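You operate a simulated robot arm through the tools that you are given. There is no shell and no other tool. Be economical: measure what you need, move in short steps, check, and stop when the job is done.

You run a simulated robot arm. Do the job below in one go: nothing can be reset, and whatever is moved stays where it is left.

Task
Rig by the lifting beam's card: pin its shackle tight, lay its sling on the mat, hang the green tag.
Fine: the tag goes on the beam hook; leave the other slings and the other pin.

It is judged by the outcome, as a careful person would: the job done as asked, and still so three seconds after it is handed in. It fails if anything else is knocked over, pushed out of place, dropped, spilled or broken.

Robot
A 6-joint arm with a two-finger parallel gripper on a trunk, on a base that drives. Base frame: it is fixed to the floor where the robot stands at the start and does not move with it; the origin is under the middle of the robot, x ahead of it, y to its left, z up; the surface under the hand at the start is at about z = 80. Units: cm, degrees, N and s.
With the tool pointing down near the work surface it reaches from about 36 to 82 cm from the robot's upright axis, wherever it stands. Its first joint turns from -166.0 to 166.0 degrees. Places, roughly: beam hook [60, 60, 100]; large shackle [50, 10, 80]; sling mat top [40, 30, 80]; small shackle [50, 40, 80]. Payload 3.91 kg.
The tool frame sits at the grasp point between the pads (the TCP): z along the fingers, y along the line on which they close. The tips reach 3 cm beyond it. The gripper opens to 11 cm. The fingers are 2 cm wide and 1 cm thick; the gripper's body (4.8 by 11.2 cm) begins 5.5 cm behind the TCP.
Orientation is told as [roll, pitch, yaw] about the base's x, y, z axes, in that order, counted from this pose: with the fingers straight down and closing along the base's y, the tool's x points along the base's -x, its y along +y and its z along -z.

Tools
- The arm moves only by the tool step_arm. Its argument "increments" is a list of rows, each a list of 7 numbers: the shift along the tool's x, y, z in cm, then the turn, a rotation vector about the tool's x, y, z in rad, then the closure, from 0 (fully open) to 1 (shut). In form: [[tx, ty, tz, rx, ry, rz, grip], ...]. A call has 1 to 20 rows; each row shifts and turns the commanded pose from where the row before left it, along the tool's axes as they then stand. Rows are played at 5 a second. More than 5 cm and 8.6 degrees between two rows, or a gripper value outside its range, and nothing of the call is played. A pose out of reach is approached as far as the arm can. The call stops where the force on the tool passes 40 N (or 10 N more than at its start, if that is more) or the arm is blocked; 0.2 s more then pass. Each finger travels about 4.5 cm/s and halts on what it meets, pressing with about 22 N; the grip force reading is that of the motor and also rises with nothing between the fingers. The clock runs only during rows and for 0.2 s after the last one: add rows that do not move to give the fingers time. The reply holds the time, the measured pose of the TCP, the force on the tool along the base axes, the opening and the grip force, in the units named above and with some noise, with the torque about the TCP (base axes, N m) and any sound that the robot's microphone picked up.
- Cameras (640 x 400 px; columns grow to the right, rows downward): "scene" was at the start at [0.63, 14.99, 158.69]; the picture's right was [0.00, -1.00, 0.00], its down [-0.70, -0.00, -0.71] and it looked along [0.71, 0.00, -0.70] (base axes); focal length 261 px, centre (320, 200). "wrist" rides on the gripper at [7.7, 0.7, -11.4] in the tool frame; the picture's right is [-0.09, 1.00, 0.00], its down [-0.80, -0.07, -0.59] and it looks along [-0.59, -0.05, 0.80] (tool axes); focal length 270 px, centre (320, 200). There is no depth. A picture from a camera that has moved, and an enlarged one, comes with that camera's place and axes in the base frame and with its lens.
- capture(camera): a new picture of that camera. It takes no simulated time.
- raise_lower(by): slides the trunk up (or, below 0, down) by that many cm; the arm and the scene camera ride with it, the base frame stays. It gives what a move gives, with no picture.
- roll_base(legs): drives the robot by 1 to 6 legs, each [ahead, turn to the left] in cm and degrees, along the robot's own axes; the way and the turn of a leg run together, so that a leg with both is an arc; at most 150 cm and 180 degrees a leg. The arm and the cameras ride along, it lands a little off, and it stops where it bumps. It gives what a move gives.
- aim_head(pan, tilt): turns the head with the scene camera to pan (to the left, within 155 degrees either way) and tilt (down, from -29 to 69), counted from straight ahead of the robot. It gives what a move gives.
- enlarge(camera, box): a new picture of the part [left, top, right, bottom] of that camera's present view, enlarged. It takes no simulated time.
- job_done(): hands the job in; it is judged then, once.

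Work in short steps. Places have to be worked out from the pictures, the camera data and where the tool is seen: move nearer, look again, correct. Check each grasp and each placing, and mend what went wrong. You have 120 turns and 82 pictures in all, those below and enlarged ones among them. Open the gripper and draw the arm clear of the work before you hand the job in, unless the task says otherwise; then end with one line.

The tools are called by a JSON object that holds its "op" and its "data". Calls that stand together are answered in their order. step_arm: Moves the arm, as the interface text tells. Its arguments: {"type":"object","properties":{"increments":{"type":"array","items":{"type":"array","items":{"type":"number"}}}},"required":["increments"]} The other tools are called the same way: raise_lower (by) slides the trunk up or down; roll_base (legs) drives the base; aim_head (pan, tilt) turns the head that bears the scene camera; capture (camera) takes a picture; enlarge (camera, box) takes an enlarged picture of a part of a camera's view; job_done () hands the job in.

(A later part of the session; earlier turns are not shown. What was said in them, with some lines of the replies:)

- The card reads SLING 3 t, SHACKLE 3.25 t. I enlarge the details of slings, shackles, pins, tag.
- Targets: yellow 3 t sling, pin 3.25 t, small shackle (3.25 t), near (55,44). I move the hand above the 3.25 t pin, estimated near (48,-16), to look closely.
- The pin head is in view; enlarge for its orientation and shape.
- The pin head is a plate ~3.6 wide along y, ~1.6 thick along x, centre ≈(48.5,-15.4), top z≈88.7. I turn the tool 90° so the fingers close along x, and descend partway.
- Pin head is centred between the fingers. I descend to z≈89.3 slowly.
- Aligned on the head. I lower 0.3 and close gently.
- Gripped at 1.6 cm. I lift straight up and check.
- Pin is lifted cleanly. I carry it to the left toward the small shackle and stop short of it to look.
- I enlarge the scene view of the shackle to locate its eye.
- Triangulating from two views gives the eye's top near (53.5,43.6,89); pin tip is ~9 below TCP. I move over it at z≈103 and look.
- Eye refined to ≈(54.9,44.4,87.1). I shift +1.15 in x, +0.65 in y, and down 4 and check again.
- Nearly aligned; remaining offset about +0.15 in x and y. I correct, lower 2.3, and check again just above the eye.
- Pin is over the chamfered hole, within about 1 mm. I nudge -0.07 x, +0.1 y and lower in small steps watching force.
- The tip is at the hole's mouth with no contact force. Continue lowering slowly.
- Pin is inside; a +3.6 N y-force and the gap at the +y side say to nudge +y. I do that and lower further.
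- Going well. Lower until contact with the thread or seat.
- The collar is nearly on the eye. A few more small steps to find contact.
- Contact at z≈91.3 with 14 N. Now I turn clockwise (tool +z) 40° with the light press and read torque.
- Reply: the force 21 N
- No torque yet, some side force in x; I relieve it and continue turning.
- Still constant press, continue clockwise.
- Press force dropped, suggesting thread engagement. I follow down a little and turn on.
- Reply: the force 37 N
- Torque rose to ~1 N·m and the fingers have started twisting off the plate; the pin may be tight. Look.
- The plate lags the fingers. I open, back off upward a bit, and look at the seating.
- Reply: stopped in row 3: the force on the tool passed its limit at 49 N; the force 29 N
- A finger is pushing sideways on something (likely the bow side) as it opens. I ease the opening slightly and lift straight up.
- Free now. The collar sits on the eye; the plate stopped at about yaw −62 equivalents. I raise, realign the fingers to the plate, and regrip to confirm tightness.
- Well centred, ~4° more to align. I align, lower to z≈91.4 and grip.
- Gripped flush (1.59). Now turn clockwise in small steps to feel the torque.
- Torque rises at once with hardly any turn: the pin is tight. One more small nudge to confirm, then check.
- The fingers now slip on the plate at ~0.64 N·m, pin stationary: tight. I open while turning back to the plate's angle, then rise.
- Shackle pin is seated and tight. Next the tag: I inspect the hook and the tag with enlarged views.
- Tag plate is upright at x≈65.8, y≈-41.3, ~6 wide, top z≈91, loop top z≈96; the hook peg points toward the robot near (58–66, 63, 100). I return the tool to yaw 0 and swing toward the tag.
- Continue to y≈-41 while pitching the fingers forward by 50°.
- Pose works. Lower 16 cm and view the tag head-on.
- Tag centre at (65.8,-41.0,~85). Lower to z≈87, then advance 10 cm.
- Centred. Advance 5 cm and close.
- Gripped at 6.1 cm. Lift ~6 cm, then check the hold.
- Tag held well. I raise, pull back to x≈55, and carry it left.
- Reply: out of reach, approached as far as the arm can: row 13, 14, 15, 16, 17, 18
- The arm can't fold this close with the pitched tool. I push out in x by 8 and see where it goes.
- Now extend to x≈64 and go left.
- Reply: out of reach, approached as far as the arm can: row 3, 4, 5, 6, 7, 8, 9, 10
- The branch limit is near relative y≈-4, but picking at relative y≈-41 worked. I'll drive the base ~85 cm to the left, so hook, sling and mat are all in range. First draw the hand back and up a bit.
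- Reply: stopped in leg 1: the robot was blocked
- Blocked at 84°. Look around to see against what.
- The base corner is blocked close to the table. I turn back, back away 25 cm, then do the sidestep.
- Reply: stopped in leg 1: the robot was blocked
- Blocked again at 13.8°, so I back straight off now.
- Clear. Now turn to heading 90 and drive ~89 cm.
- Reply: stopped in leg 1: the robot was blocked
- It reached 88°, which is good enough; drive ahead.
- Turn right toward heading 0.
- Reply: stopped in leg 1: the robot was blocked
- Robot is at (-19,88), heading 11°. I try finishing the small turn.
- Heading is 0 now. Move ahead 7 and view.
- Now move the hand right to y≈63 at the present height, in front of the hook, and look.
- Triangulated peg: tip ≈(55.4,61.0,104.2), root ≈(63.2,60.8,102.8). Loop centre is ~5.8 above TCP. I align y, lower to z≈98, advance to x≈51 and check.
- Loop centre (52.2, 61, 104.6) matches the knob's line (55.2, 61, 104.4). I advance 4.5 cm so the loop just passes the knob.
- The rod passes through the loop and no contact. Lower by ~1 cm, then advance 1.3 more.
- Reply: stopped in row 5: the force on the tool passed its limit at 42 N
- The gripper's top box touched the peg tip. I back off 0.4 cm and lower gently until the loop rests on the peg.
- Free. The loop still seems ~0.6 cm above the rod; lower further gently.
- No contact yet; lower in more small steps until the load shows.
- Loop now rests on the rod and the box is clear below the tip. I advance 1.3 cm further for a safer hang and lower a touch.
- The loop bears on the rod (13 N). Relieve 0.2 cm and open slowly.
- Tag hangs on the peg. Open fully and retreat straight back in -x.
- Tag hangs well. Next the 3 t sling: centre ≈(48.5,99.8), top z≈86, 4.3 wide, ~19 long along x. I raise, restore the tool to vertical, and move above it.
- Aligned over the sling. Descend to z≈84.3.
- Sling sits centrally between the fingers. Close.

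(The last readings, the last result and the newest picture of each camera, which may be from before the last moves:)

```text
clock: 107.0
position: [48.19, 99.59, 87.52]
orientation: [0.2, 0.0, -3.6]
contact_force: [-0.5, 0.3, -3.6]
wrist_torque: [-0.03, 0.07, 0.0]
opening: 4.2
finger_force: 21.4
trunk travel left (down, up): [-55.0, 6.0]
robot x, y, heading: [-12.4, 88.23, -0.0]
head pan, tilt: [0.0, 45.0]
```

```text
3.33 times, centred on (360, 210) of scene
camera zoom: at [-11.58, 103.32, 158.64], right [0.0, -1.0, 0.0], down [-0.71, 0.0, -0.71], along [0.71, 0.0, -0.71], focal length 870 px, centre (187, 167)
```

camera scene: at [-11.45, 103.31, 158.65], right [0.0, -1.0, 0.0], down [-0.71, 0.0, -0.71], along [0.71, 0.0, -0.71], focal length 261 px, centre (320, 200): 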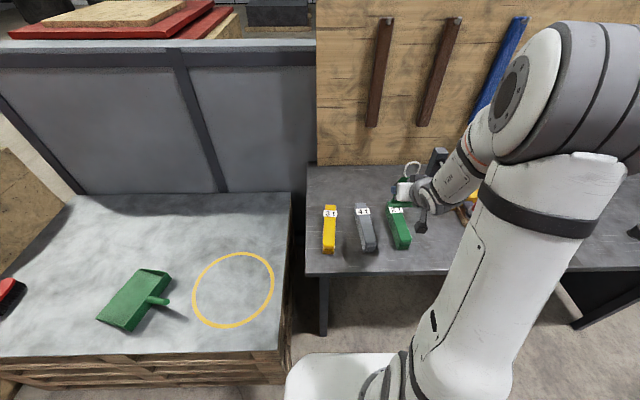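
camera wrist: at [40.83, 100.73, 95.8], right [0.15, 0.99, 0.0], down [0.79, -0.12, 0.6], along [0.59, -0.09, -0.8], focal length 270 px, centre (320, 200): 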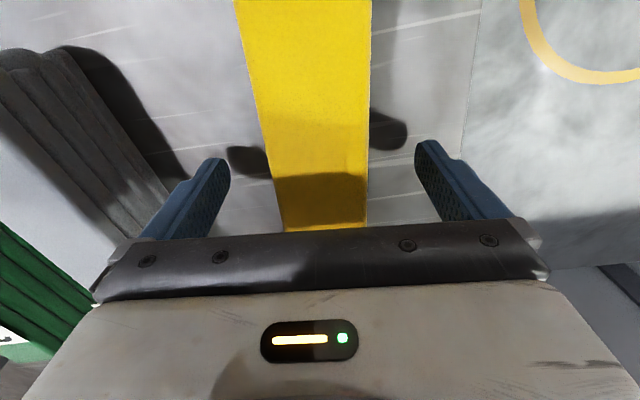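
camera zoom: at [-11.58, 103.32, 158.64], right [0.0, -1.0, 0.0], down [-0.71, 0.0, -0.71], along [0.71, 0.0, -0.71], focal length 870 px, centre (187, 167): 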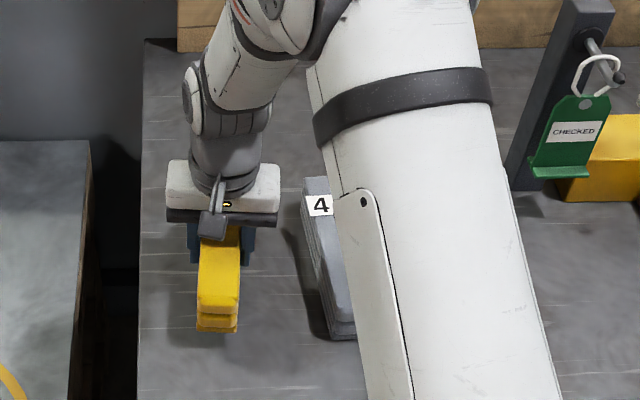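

Sling lifted cleanly (4.2 cm grip). The mat is ~26 along y by 7.7 along x at centre ≈(39,26.4), so the sling must lie along y. I raise, pull back, and turn it 90° clockwise on the way.

{"op": "step_arm", "data": {"increments": [[0, 0, -4, 0, 0, 0, 1], [0, 0, -4, 0, 0, 0, 1], [0, 0, -4, 0, 0, 0, 1], [0, 0, -4, 0, 0, 0, 1], [0, 0, -4, 0, 0, 0, 1], [3, -3, 0, 0, 0, 0, 1], [3, -3, 0, 0, 0, 0, 1], [3, -3, 0, 0, 0, 0, 1], [0, -4, 0, 0, 0, 0, 1], [0, -4, 0, 0, 0, 0, 1], [0, 0, 0, 0, 0, 0, 1]]}}

{"op": "step_arm", "data": {"increments": [[0, 0, 0, 0, 0, 0.145, 1], [0, 0, 0, 0, 0, 0.145, 1], [0, 0, 0, 0, 0, 0.145, 1], [0, 0, 0, 0, 0, 0.145, 1], [0, 0, 0, 0, 0, 0.145, 1], [0, 0, 0, 0, 0, 0.145, 1], [0, 0, 0, 0, 0, 0.145, 1], [0, 0, 0, 0, 0, 0.145, 1], [0, 0, 0, 0, 0, 0.145, 1], [0, 0, 0, 0, 0, 0.145, 1], [0, 0, 0, 0, 0, 0.057, 1], [0, 0, 0, 0, 0, 0, 1]]}}

```text
clock: 109.4
position: [38.08, 83.17, 107.54]
orientation: [0.2, -0.2, -3.7]
contact_force: [0.8, -0.7, -2.7]
wrist_torque: [0.0, 0.02, 0.0]
opening: 4.19
finger_force: 22.3
trunk travel left (down, up): [-55.0, 6.0]
robot x, y, heading: [-12.57, 88.52, 0.0]
head pan, tilt: [0.0, 45.0]
```

```text
clock: 112.0
position: [38.3, 83.08, 107.21]
orientation: [0.2, 0.1, -90.2]
contact_force: [0.3, -0.8, -3.5]
wrist_torque: [0.03, 0.0, 0.0]
opening: 4.19
finger_force: 21.8
trunk travel left (down, up): [-55.0, 6.0]
robot x, y, heading: [-12.28, 88.15, 0.0]
head pan, tilt: [0.0, 45.0]
```

Rotated. Carry it in -y toward the mat.

{"op": "step_arm", "data": {"increments": [[-4.3, 0, 0, 0, 0, 0, 1], [-4.3, 0, 0, 0, 0, 0, 1], [-4.3, 0, 0, 0, 0, 0, 1], [-4.3, 0, 0, 0, 0, 0, 1], [-4.3, 0, 0, 0, 0, 0, 1], [-4.3, 0, 0, 0, 0, 0, 1], [-4.3, 0, 0, 0, 0, 0, 1], [-4.3, 0, 0, 0, 0, 0, 1], [-4.3, 0, 0, 0, 0, 0, 1], [-4.3, 0, 0, 0, 0, 0, 1], [-4.3, 0, 0, 0, 0, 0, 1], [0, 0, 0, 0, 0, 0, 1]]}}

{"op": "aim_head", "data": {"pan": -50, "tilt": 45}}

{"op": "capture", "data": {"camera": "scene"}}

{"op": "capture", "data": {"camera": "wrist"}}

```text
clock: 114.6
position: [38.03, 36.22, 107.24]
orientation: [0.1, 0.1, -90.1]
contact_force: [-1.1, -0.1, -2.8]
wrist_torque: [0.04, 0.02, 0.01]
opening: 4.17
finger_force: 22.5
trunk travel left (down, up): [-55.0, 6.0]
robot x, y, heading: [-12.29, 88.52, -0.0]
head pan, tilt: [0.0, 45.0]
```

```text
clock: 115.8
position: [37.94, 36.11, 107.23]
orientation: [0.0, 0.2, -90.1]
contact_force: [0.1, 0.4, -3.1]
wrist_torque: [0.03, -0.01, 0.01]
opening: 4.18
finger_force: 21.8
trunk travel left (down, up): [-55.0, 6.0]
robot x, y, heading: [-12.25, 88.39, 0.1]
head pan, tilt: [-50.0, 45.0]
```

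```text
15 pictures are left
camera scene: at [-14.51, 97.04, 158.65], right [-0.77, -0.64, 0.0], down [-0.45, 0.54, -0.71], along [0.45, -0.54, -0.71], focal length 261 px, centre (320, 200)
```

scene: 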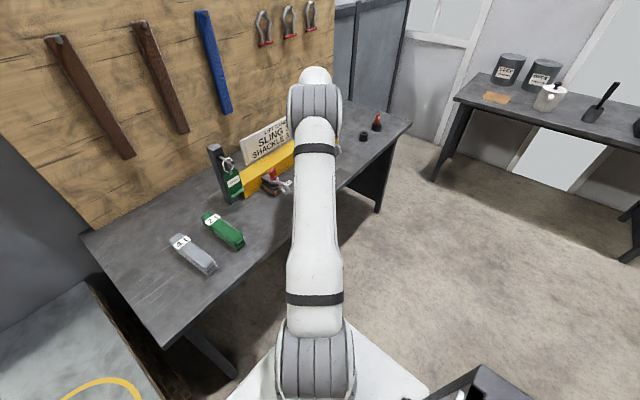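

```text
14 pictures are left
camera wrist: at [38.75, 43.78, 118.78], right [1.0, -0.09, 0.0], down [-0.07, -0.8, 0.59], along [-0.05, -0.59, -0.81], focal length 270 px, centre (320, 200)
```

wrist: 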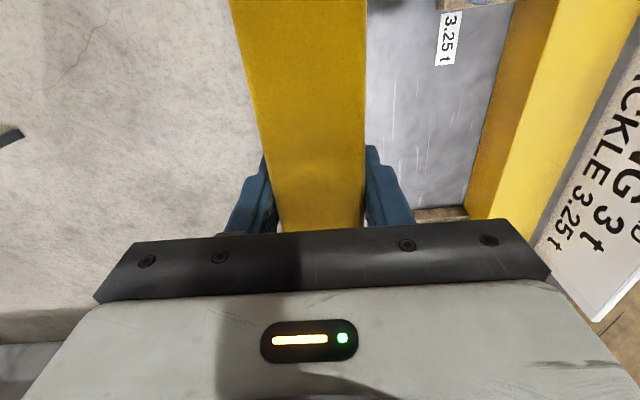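

Arm is well extended but within reach. Move to (38.8,26.4) and descend to z≈96, then look.

{"op": "step_arm", "data": {"increments": [[-3.3, 0.3, 0, 0, 0, 0, 1], [-3.3, 0.3, 0, 0, 0, 0, 1], [-3.2, 0.2, 0, 0, 0, 0, 1], [0, 0, 3.5, 0, 0, 0, 1], [0, 0, 3.5, 0, 0, 0, 1], [0, 0, 4, 0, 0, 0, 1], [0, 0, 0, 0, 0, 0, 1]]}}

{"op": "capture", "data": {"camera": "wrist"}}

{"op": "capture", "data": {"camera": "scene"}}

```text
clock: 117.4
position: [38.2, 26.72, 96.11]
orientation: [0.1, 0.0, -90.1]
contact_force: [-0.8, -0.2, -3.5]
wrist_torque: [0.01, 0.01, 0.02]
opening: 4.2
finger_force: 22.0
out of reach, approached as far as the arm can: row 3
trunk travel left (down, up): [-55.0, 6.0]
robot x, y, heading: [-11.95, 88.23, 0.1]
head pan, tilt: [-50.0, 45.0]
```

```text
13 pictures are left
camera wrist: at [38.95, 34.51, 107.52], right [1.0, -0.09, 0.0], down [-0.07, -0.8, 0.59], along [-0.05, -0.59, -0.81], focal length 270 px, centre (320, 200)
```

wrist: 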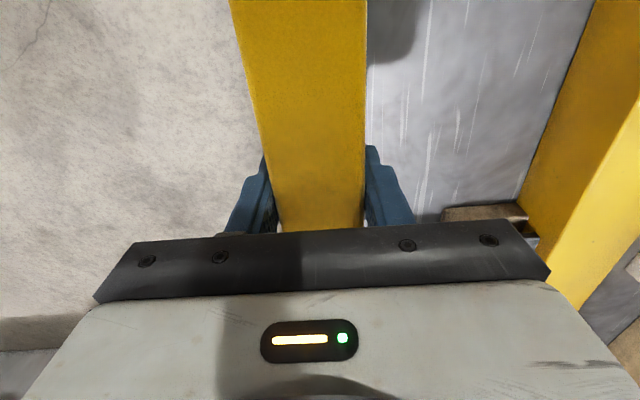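

```text
12 pictures are left
camera scene: at [-14.54, 97.05, 158.65], right [-0.77, -0.64, 0.0], down [-0.45, 0.54, -0.71], along [0.45, -0.54, -0.71], focal length 261 px, centre (320, 200)
```

scene: 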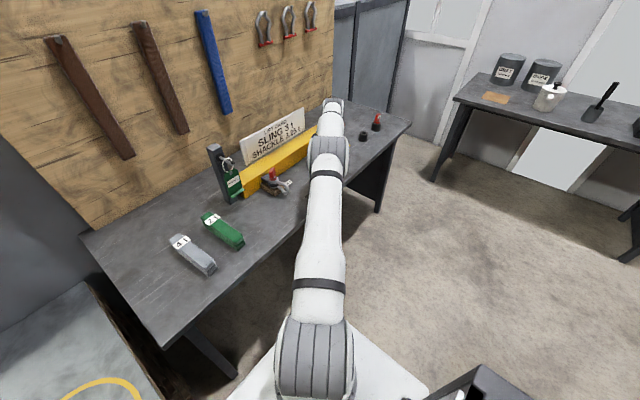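

Estimated TCP (38.25,26.8); mat centre ≈(38.8,26.4). Nudge x by +0.5 and lower to z≈86.5.

{"op": "step_arm", "data": {"increments": [[0, 0.5, 1.5, 0, 0, 0, 1], [0, 0, 2.5, 0, 0, 0, 1], [0, 0, 2.5, 0, 0, 0, 1], [0, 0, 2, 0, 0, 0, 1], [0, 0, 1, 0, 0, 0, 1], [0, 0, 0, 0, 0, 0, 1]]}}

{"op": "capture", "data": {"camera": "wrist"}}

```text
clock: 118.8
position: [38.75, 26.76, 86.43]
orientation: [0.2, 0.1, -90.1]
contact_force: [0.3, 0.0, -3.2]
wrist_torque: [0.05, -0.02, -0.02]
opening: 4.18
finger_force: 21.8
trunk travel left (down, up): [-55.0, 6.0]
robot x, y, heading: [-12.21, 87.38, -0.0]
head pan, tilt: [-50.0, 45.0]
```

```text
11 pictures are left
camera wrist: at [39.54, 34.43, 97.99], right [1.0, -0.09, 0.0], down [-0.07, -0.8, 0.59], along [-0.05, -0.59, -0.81], focal length 270 px, centre (320, 200)
```

wrist: 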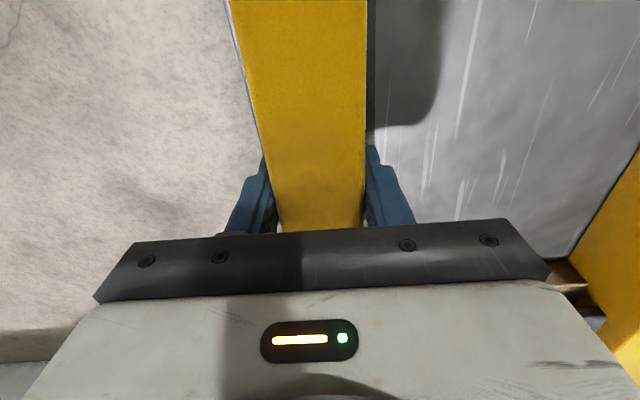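

Enlarge to see the strip beside the sling (mat edge vs shadow).

{"op": "enlarge", "data": {"camera": "wrist", "box": [220, 0, 440, 150]}}

```text
2.67 times, centred on (330, 75) of wrist
camera zoom: at [39.54, 34.43, 97.99], right [1.0, -0.09, 0.0], down [-0.07, -0.8, 0.59], along [-0.05, -0.59, -0.81], focal length 721 px, centre (293, 533)
```

zoom: 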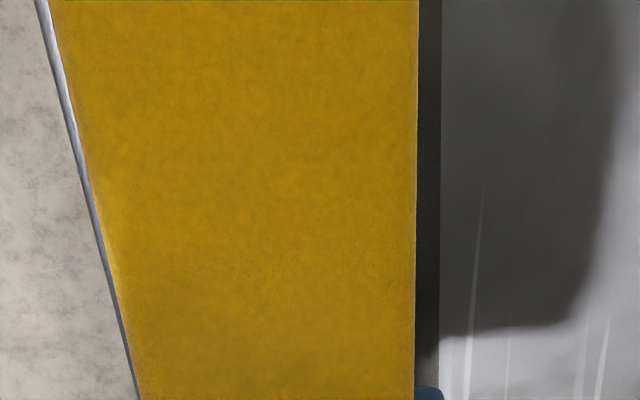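

Mat edge at x≈42.6 and sling centred at 38.8, as wanted. Lower onto the mat gently.

{"op": "step_arm", "data": {"increments": [[0, 0, 0.8, 0, 0, 0, 1], [0, 0, 0.5, 0, 0, 0, 1], [0, 0, 0.3, 0, 0, 0, 1], [0, 0, 0.2, 0, 0, 0, 1], [0, 0, 0, 0, 0, 0, 1]]}}

```text
clock: 120.0
position: [39.01, 26.8, 84.64]
orientation: [0.1, 0.0, -90.1]
contact_force: [-0.5, -1.0, -2.8]
wrist_torque: [0.01, 0.01, -0.02]
opening: 4.2
finger_force: 21.9
trunk travel left (down, up): [-55.0, 6.0]
robot x, y, heading: [-12.27, 88.18, -0.2]
head pan, tilt: [-50.0, 45.0]
```

Not yet in contact; continue in small steps.

{"op": "step_arm", "data": {"increments": [[0, 0, 0.15, 0, 0, 0, 1], [0, 0, 0.15, 0, 0, 0, 1], [0, 0, 0.1, 0, 0, 0, 1], [0, 0, 0, 0, 0, 0, 1]]}}

```text
clock: 121.0
position: [38.97, 26.9, 84.3]
orientation: [0.0, 0.0, -90.1]
contact_force: [-0.9, -2.3, -1.2]
wrist_torque: [-0.25, 0.07, 0.0]
opening: 4.18
finger_force: 21.9
trunk travel left (down, up): [-55.0, 6.0]
robot x, y, heading: [-11.93, 88.23, -0.1]
head pan, tilt: [-50.0, 45.0]
```

Contact is starting. One more 0.1 and release, then open wide and rise.

{"op": "step_arm", "data": {"increments": [[0, 0, 0.1, 0, 0, 0, 1], [0, 0, 0, 0, 0, 0, 0.55], [0, 0, 0, 0, 0, 0, 0.45], [0, 0, 0, 0, 0, 0, 0.4], [0, 0, 0, 0, 0, 0, 0.4], [0, 0, -1, 0, 0, 0, 0.4], [0, 0, -3, 0, 0, 0, 0.4], [0, 0, -4, 0, 0, 0, 0.4], [0, 0, -4, 0, 0, 0, 0.4], [0, 0, -4, 0, 0, 0, 0.4], [0, 0, -4, 0, 0, 0, 0.4], [0, 0, 0, 0, 0, 0, 0.4]]}}

{"op": "capture", "data": {"camera": "wrist"}}

```text
clock: 123.6
position: [38.82, 26.56, 103.92]
orientation: [0.0, 0.1, -90.1]
contact_force: [0.3, 1.1, 0.2]
wrist_torque: [-0.02, 0.0, 0.01]
opening: 6.6
finger_force: 0.2
trunk travel left (down, up): [-55.0, 6.0]
robot x, y, heading: [-12.56, 88.51, -0.0]
head pan, tilt: [-50.0, 45.0]
```

```text
9 pictures are left
camera wrist: at [39.74, 34.28, 115.37], right [1.0, -0.09, 0.0], down [-0.07, -0.8, 0.59], along [-0.05, -0.59, -0.81], focal length 270 px, centre (320, 200)
```

wrist: 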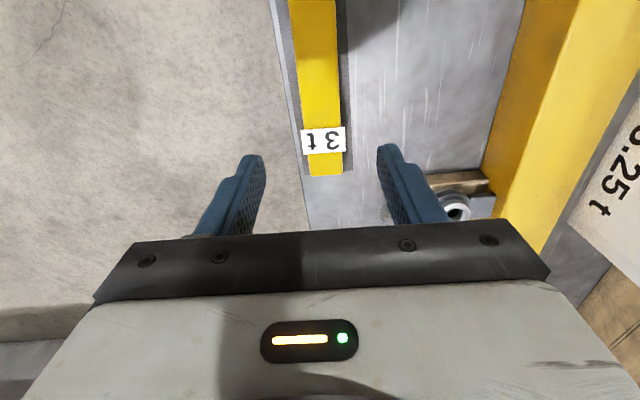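

Check the sling's end relative to the mat's end.

{"op": "enlarge", "data": {"camera": "wrist", "box": [260, 80, 400, 210]}}

```text
3.08 times, centred on (330, 145) of wrist
camera zoom: at [39.74, 34.28, 115.37], right [1.0, -0.09, 0.0], down [-0.07, -0.8, 0.59], along [-0.05, -0.59, -0.81], focal length 832 px, centre (289, 369)
```

zoom: 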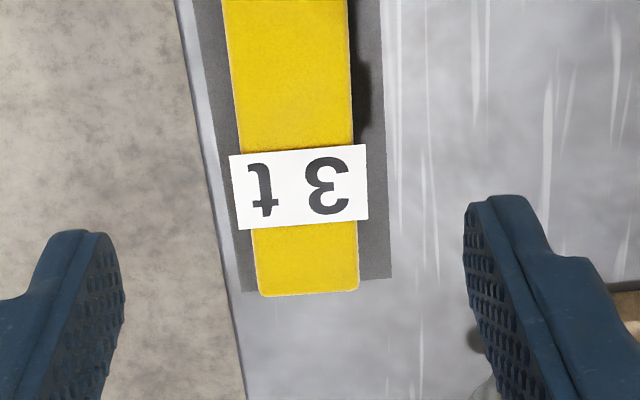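

Sling is on the mat with ~3 cm to spare at the end. I draw the arm clear and take a final look at everything.

{"op": "step_arm", "data": {"increments": [[0, 0, -4, 0, 0, 0, 0.2], [4.5, 0, 0, 0, 0, 0, 0], [4.5, 0, 0, 0, 0, 0, 0], [4.5, 0, 0, 0, 0, 0, 0], [4.5, 0, 0, 0, 0, 0, 0], [4.5, 0, 0, 0, 0, 0, 0], [4.5, 0, 0, 0, 0, 0, 0], [4.5, 0, 0, 0, 0, 0, 0], [4.5, 0, 0, 0, 0, 0, 0], [4.5, 0, 0, 0, 0, 0, 0], [4.5, 0, 0, 0, 0, 0, 0], [4.5, 0, 0, 0, 0, 0, 0], [4.5, 0, 0, 0, 0, 0, 0], [4.5, 0, 0, 0, 0, 0, 0], [4.5, 0, 0, 0, 0, 0, 0], [0, 0, 0, 0, 0, 0, 0]]}}

{"op": "capture", "data": {"camera": "scene"}}

{"op": "enlarge", "data": {"camera": "scene", "box": [190, 90, 420, 260]}}

```text
clock: 127.0
position: [46.95, 36.43, 112.61]
orientation: [0.0, 0.2, -90.1]
contact_force: [0.0, -0.2, 1.1]
wrist_torque: [0.01, 0.0, -0.01]
opening: 11.0
finger_force: 0.0
out of reach, approached as far as the arm can: row 1, 2, 3, 4, 5, 6, 7, 8, 9, 10, 11, 12, 13, 14, 15
trunk travel left (down, up): [-55.0, 6.0]
robot x, y, heading: [-12.27, 88.34, 0.2]
head pan, tilt: [-50.0, 45.0]
```

```text
7 pictures are left
camera scene: at [-14.53, 97.09, 158.65], right [-0.77, -0.64, 0.0], down [-0.45, 0.54, -0.71], along [0.45, -0.54, -0.71], focal length 261 px, centre (320, 200)
```

scene: 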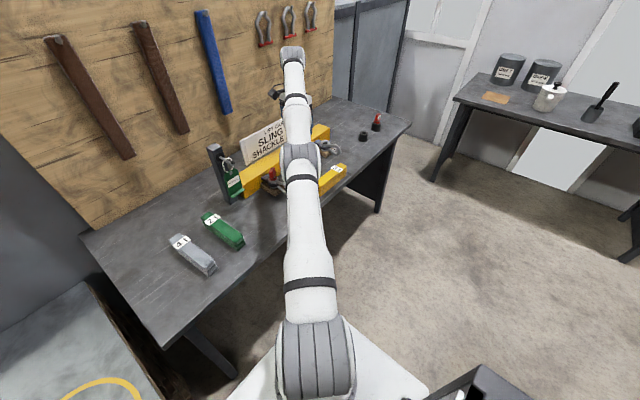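

```text
2.35 times, centred on (305, 175) of scene
camera zoom: at [-14.53, 97.09, 158.65], right [-0.77, -0.64, 0.0], down [-0.45, 0.54, -0.71], along [0.45, -0.54, -0.71], focal length 614 px, centre (355, 259)
```

zoom: 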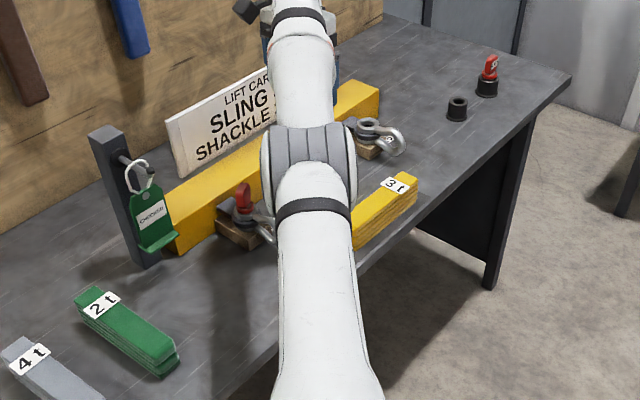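

Everything looks right; the arm got clipped at full stretch. I draw it back toward the robot.

{"op": "step_arm", "data": {"increments": [[2.5, -2.5, 0, 0, 0, 0, 0], [2.5, -2.5, 0, 0, 0, 0, 0], [2.5, -2.5, 0, 0, 0, 0, 0], [4, 0, 0, 0, 0, 0, 0], [4, 0, 0, 0, 0, 0, 0], [4, 0, 0, 0, 0, 0, 0], [4, 0, 0, 0, 0, 0, 0], [4, 0, 0, 0, 0, 0, 0], [4, 0, 0, 0, 0, 0, 0], [4, 0, 0, 0, 0, 0, 0], [4, 0, 0, 0, 0, 0, 0], [0, 0, 0, 0, 0, 0, 0]]}}

{"op": "capture", "data": {"camera": "scene"}}

```text
clock: 129.6
position: [51.23, 42.11, 114.26]
orientation: [-0.1, 0.3, -90.1]
contact_force: [0.0, -0.3, -0.1]
wrist_torque: [0.01, 0.01, -0.02]
opening: 11.01
finger_force: 0.0
out of reach, approached as far as the arm can: row 1, 2, 3, 4, 5, 6, 7, 8, 9, 10, 11
trunk travel left (down, up): [-55.0, 6.0]
robot x, y, heading: [-11.94, 88.31, -0.2]
head pan, tilt: [-50.0, 45.0]
```

```text
5 pictures are left
camera scene: at [-14.53, 97.09, 158.65], right [-0.77, -0.64, 0.0], down [-0.45, 0.54, -0.71], along [0.45, -0.54, -0.71], focal length 261 px, centre (320, 200)
```

scene: 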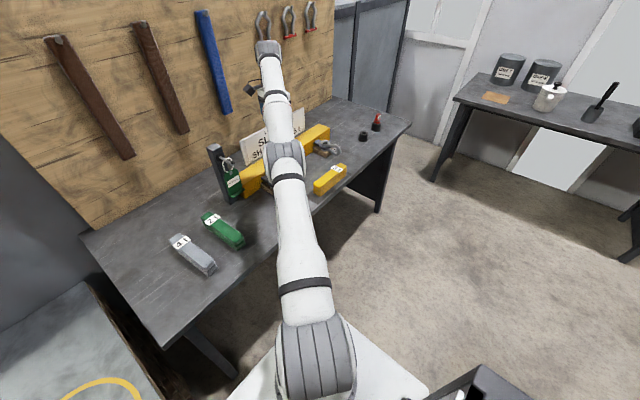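

The elbow is at full stretch up high; I lower a bit while pulling back, to come off the limit.

{"op": "step_arm", "data": {"increments": [[0, 0, 2, 0, 0, 0, 0], [0, 0, 2, 0, 0, 0, 0], [0, 0, 2, 0, 0, 0, 0], [0, 0, 0, 0, 0, 0, 0]]}}

```text
clock: 130.6
position: [52.26, 41.21, 108.92]
orientation: [0.0, 0.2, -90.0]
contact_force: [-0.1, -0.2, 0.7]
wrist_torque: [0.01, 0.02, -0.01]
opening: 11.01
finger_force: 0.0
out of reach, approached as far as the arm can: row 1, 2, 3
trunk travel left (down, up): [-55.0, 6.0]
robot x, y, heading: [-12.51, 88.53, 0.1]
head pan, tilt: [-50.0, 45.0]
```

Now pull in -x in small steps.

{"op": "step_arm", "data": {"increments": [[0, -2, 0, 0, 0, 0, 0], [0, -2, 0, 0, 0, 0, 0], [0, -2, 0, 0, 0, 0, 0], [0, 0, 0, 0, 0, 0, 0]]}}

```text
clock: 131.6
position: [49.55, 38.52, 110.75]
orientation: [0.0, 0.2, -90.2]
contact_force: [0.3, 0.7, 0.4]
wrist_torque: [0.01, -0.03, 0.02]
opening: 11.0
finger_force: 0.0
out of reach, approached as far as the arm can: row 1, 2, 3
trunk travel left (down, up): [-55.0, 6.0]
robot x, y, heading: [-12.5, 87.9, -0.1]
head pan, tilt: [-50.0, 45.0]
```

The hand is free and high. I lift the trunk 5 cm and simply back the base away 25 cm.

{"op": "raise_lower", "data": {"by": 5}}

{"op": "roll_base", "data": {"legs": [[-25, 0]]}}

{"op": "capture", "data": {"camera": "scene"}}

```text
clock: 132.5
position: [49.5, 38.38, 115.68]
orientation: [0.0, 0.2, -90.0]
contact_force: [0.2, -0.1, -0.2]
wrist_torque: [-0.01, 0.0, 0.02]
opening: 10.98
finger_force: 0.0
trunk travel left (down, up): [-60.0, 1.0]
robot x, y, heading: [-12.17, 88.21, 0.2]
head pan, tilt: [-50.0, 45.0]
```

```text
clock: 134.3
position: [24.92, 38.58, 115.91]
orientation: [0.1, 0.2, -89.8]
contact_force: [-0.9, 0.1, -0.1]
wrist_torque: [-0.02, -0.03, 0.02]
opening: 11.0
finger_force: 0.1
trunk travel left (down, up): [-60.0, 1.0]
robot x, y, heading: [-36.89, 88.32, 0.2]
head pan, tilt: [-50.0, 45.0]
```

```text
4 pictures are left
camera scene: at [-39.4, 97.08, 163.65], right [-0.77, -0.64, 0.0], down [-0.46, 0.54, -0.71], along [0.46, -0.54, -0.71], focal length 261 px, centre (320, 200)
```

scene: 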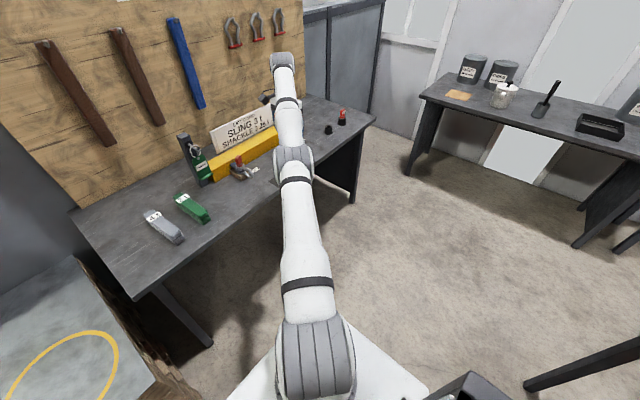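

The arm is clear of the table. One last close look at the tag and the shackle pin.

{"op": "enlarge", "data": {"camera": "scene", "box": [160, 110, 290, 200]}}

```text
4.44 times, centred on (225, 155) of scene
camera zoom: at [-39.4, 97.08, 163.65], right [-0.77, -0.64, 0.0], down [-0.46, 0.54, -0.71], along [0.46, -0.54, -0.71], focal length 1159 px, centre (742, 400)
```

zoom: 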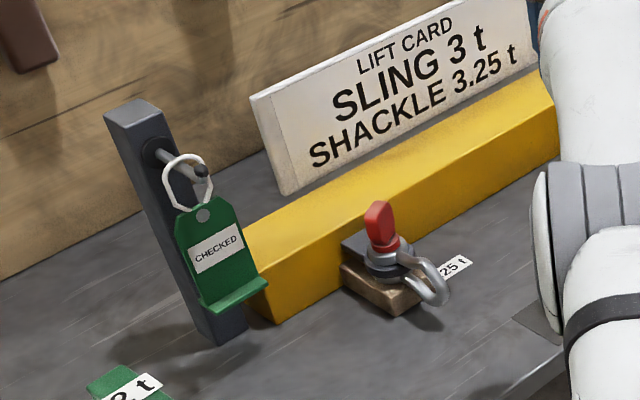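

The tag is hanging, the pin is seated, the sling is on the mat, and everything else is in place. Handing in.

{"op": "job_done", "data": {}}

```text
The job is handed in.
```

The rig matches the card: the 3.25 t pin is screwed tight in its shackle, the yellow 3 t sling lies on the mat, and the green CHECKED tag hangs on the beam hook. I left the other slings and the other pin where they were.
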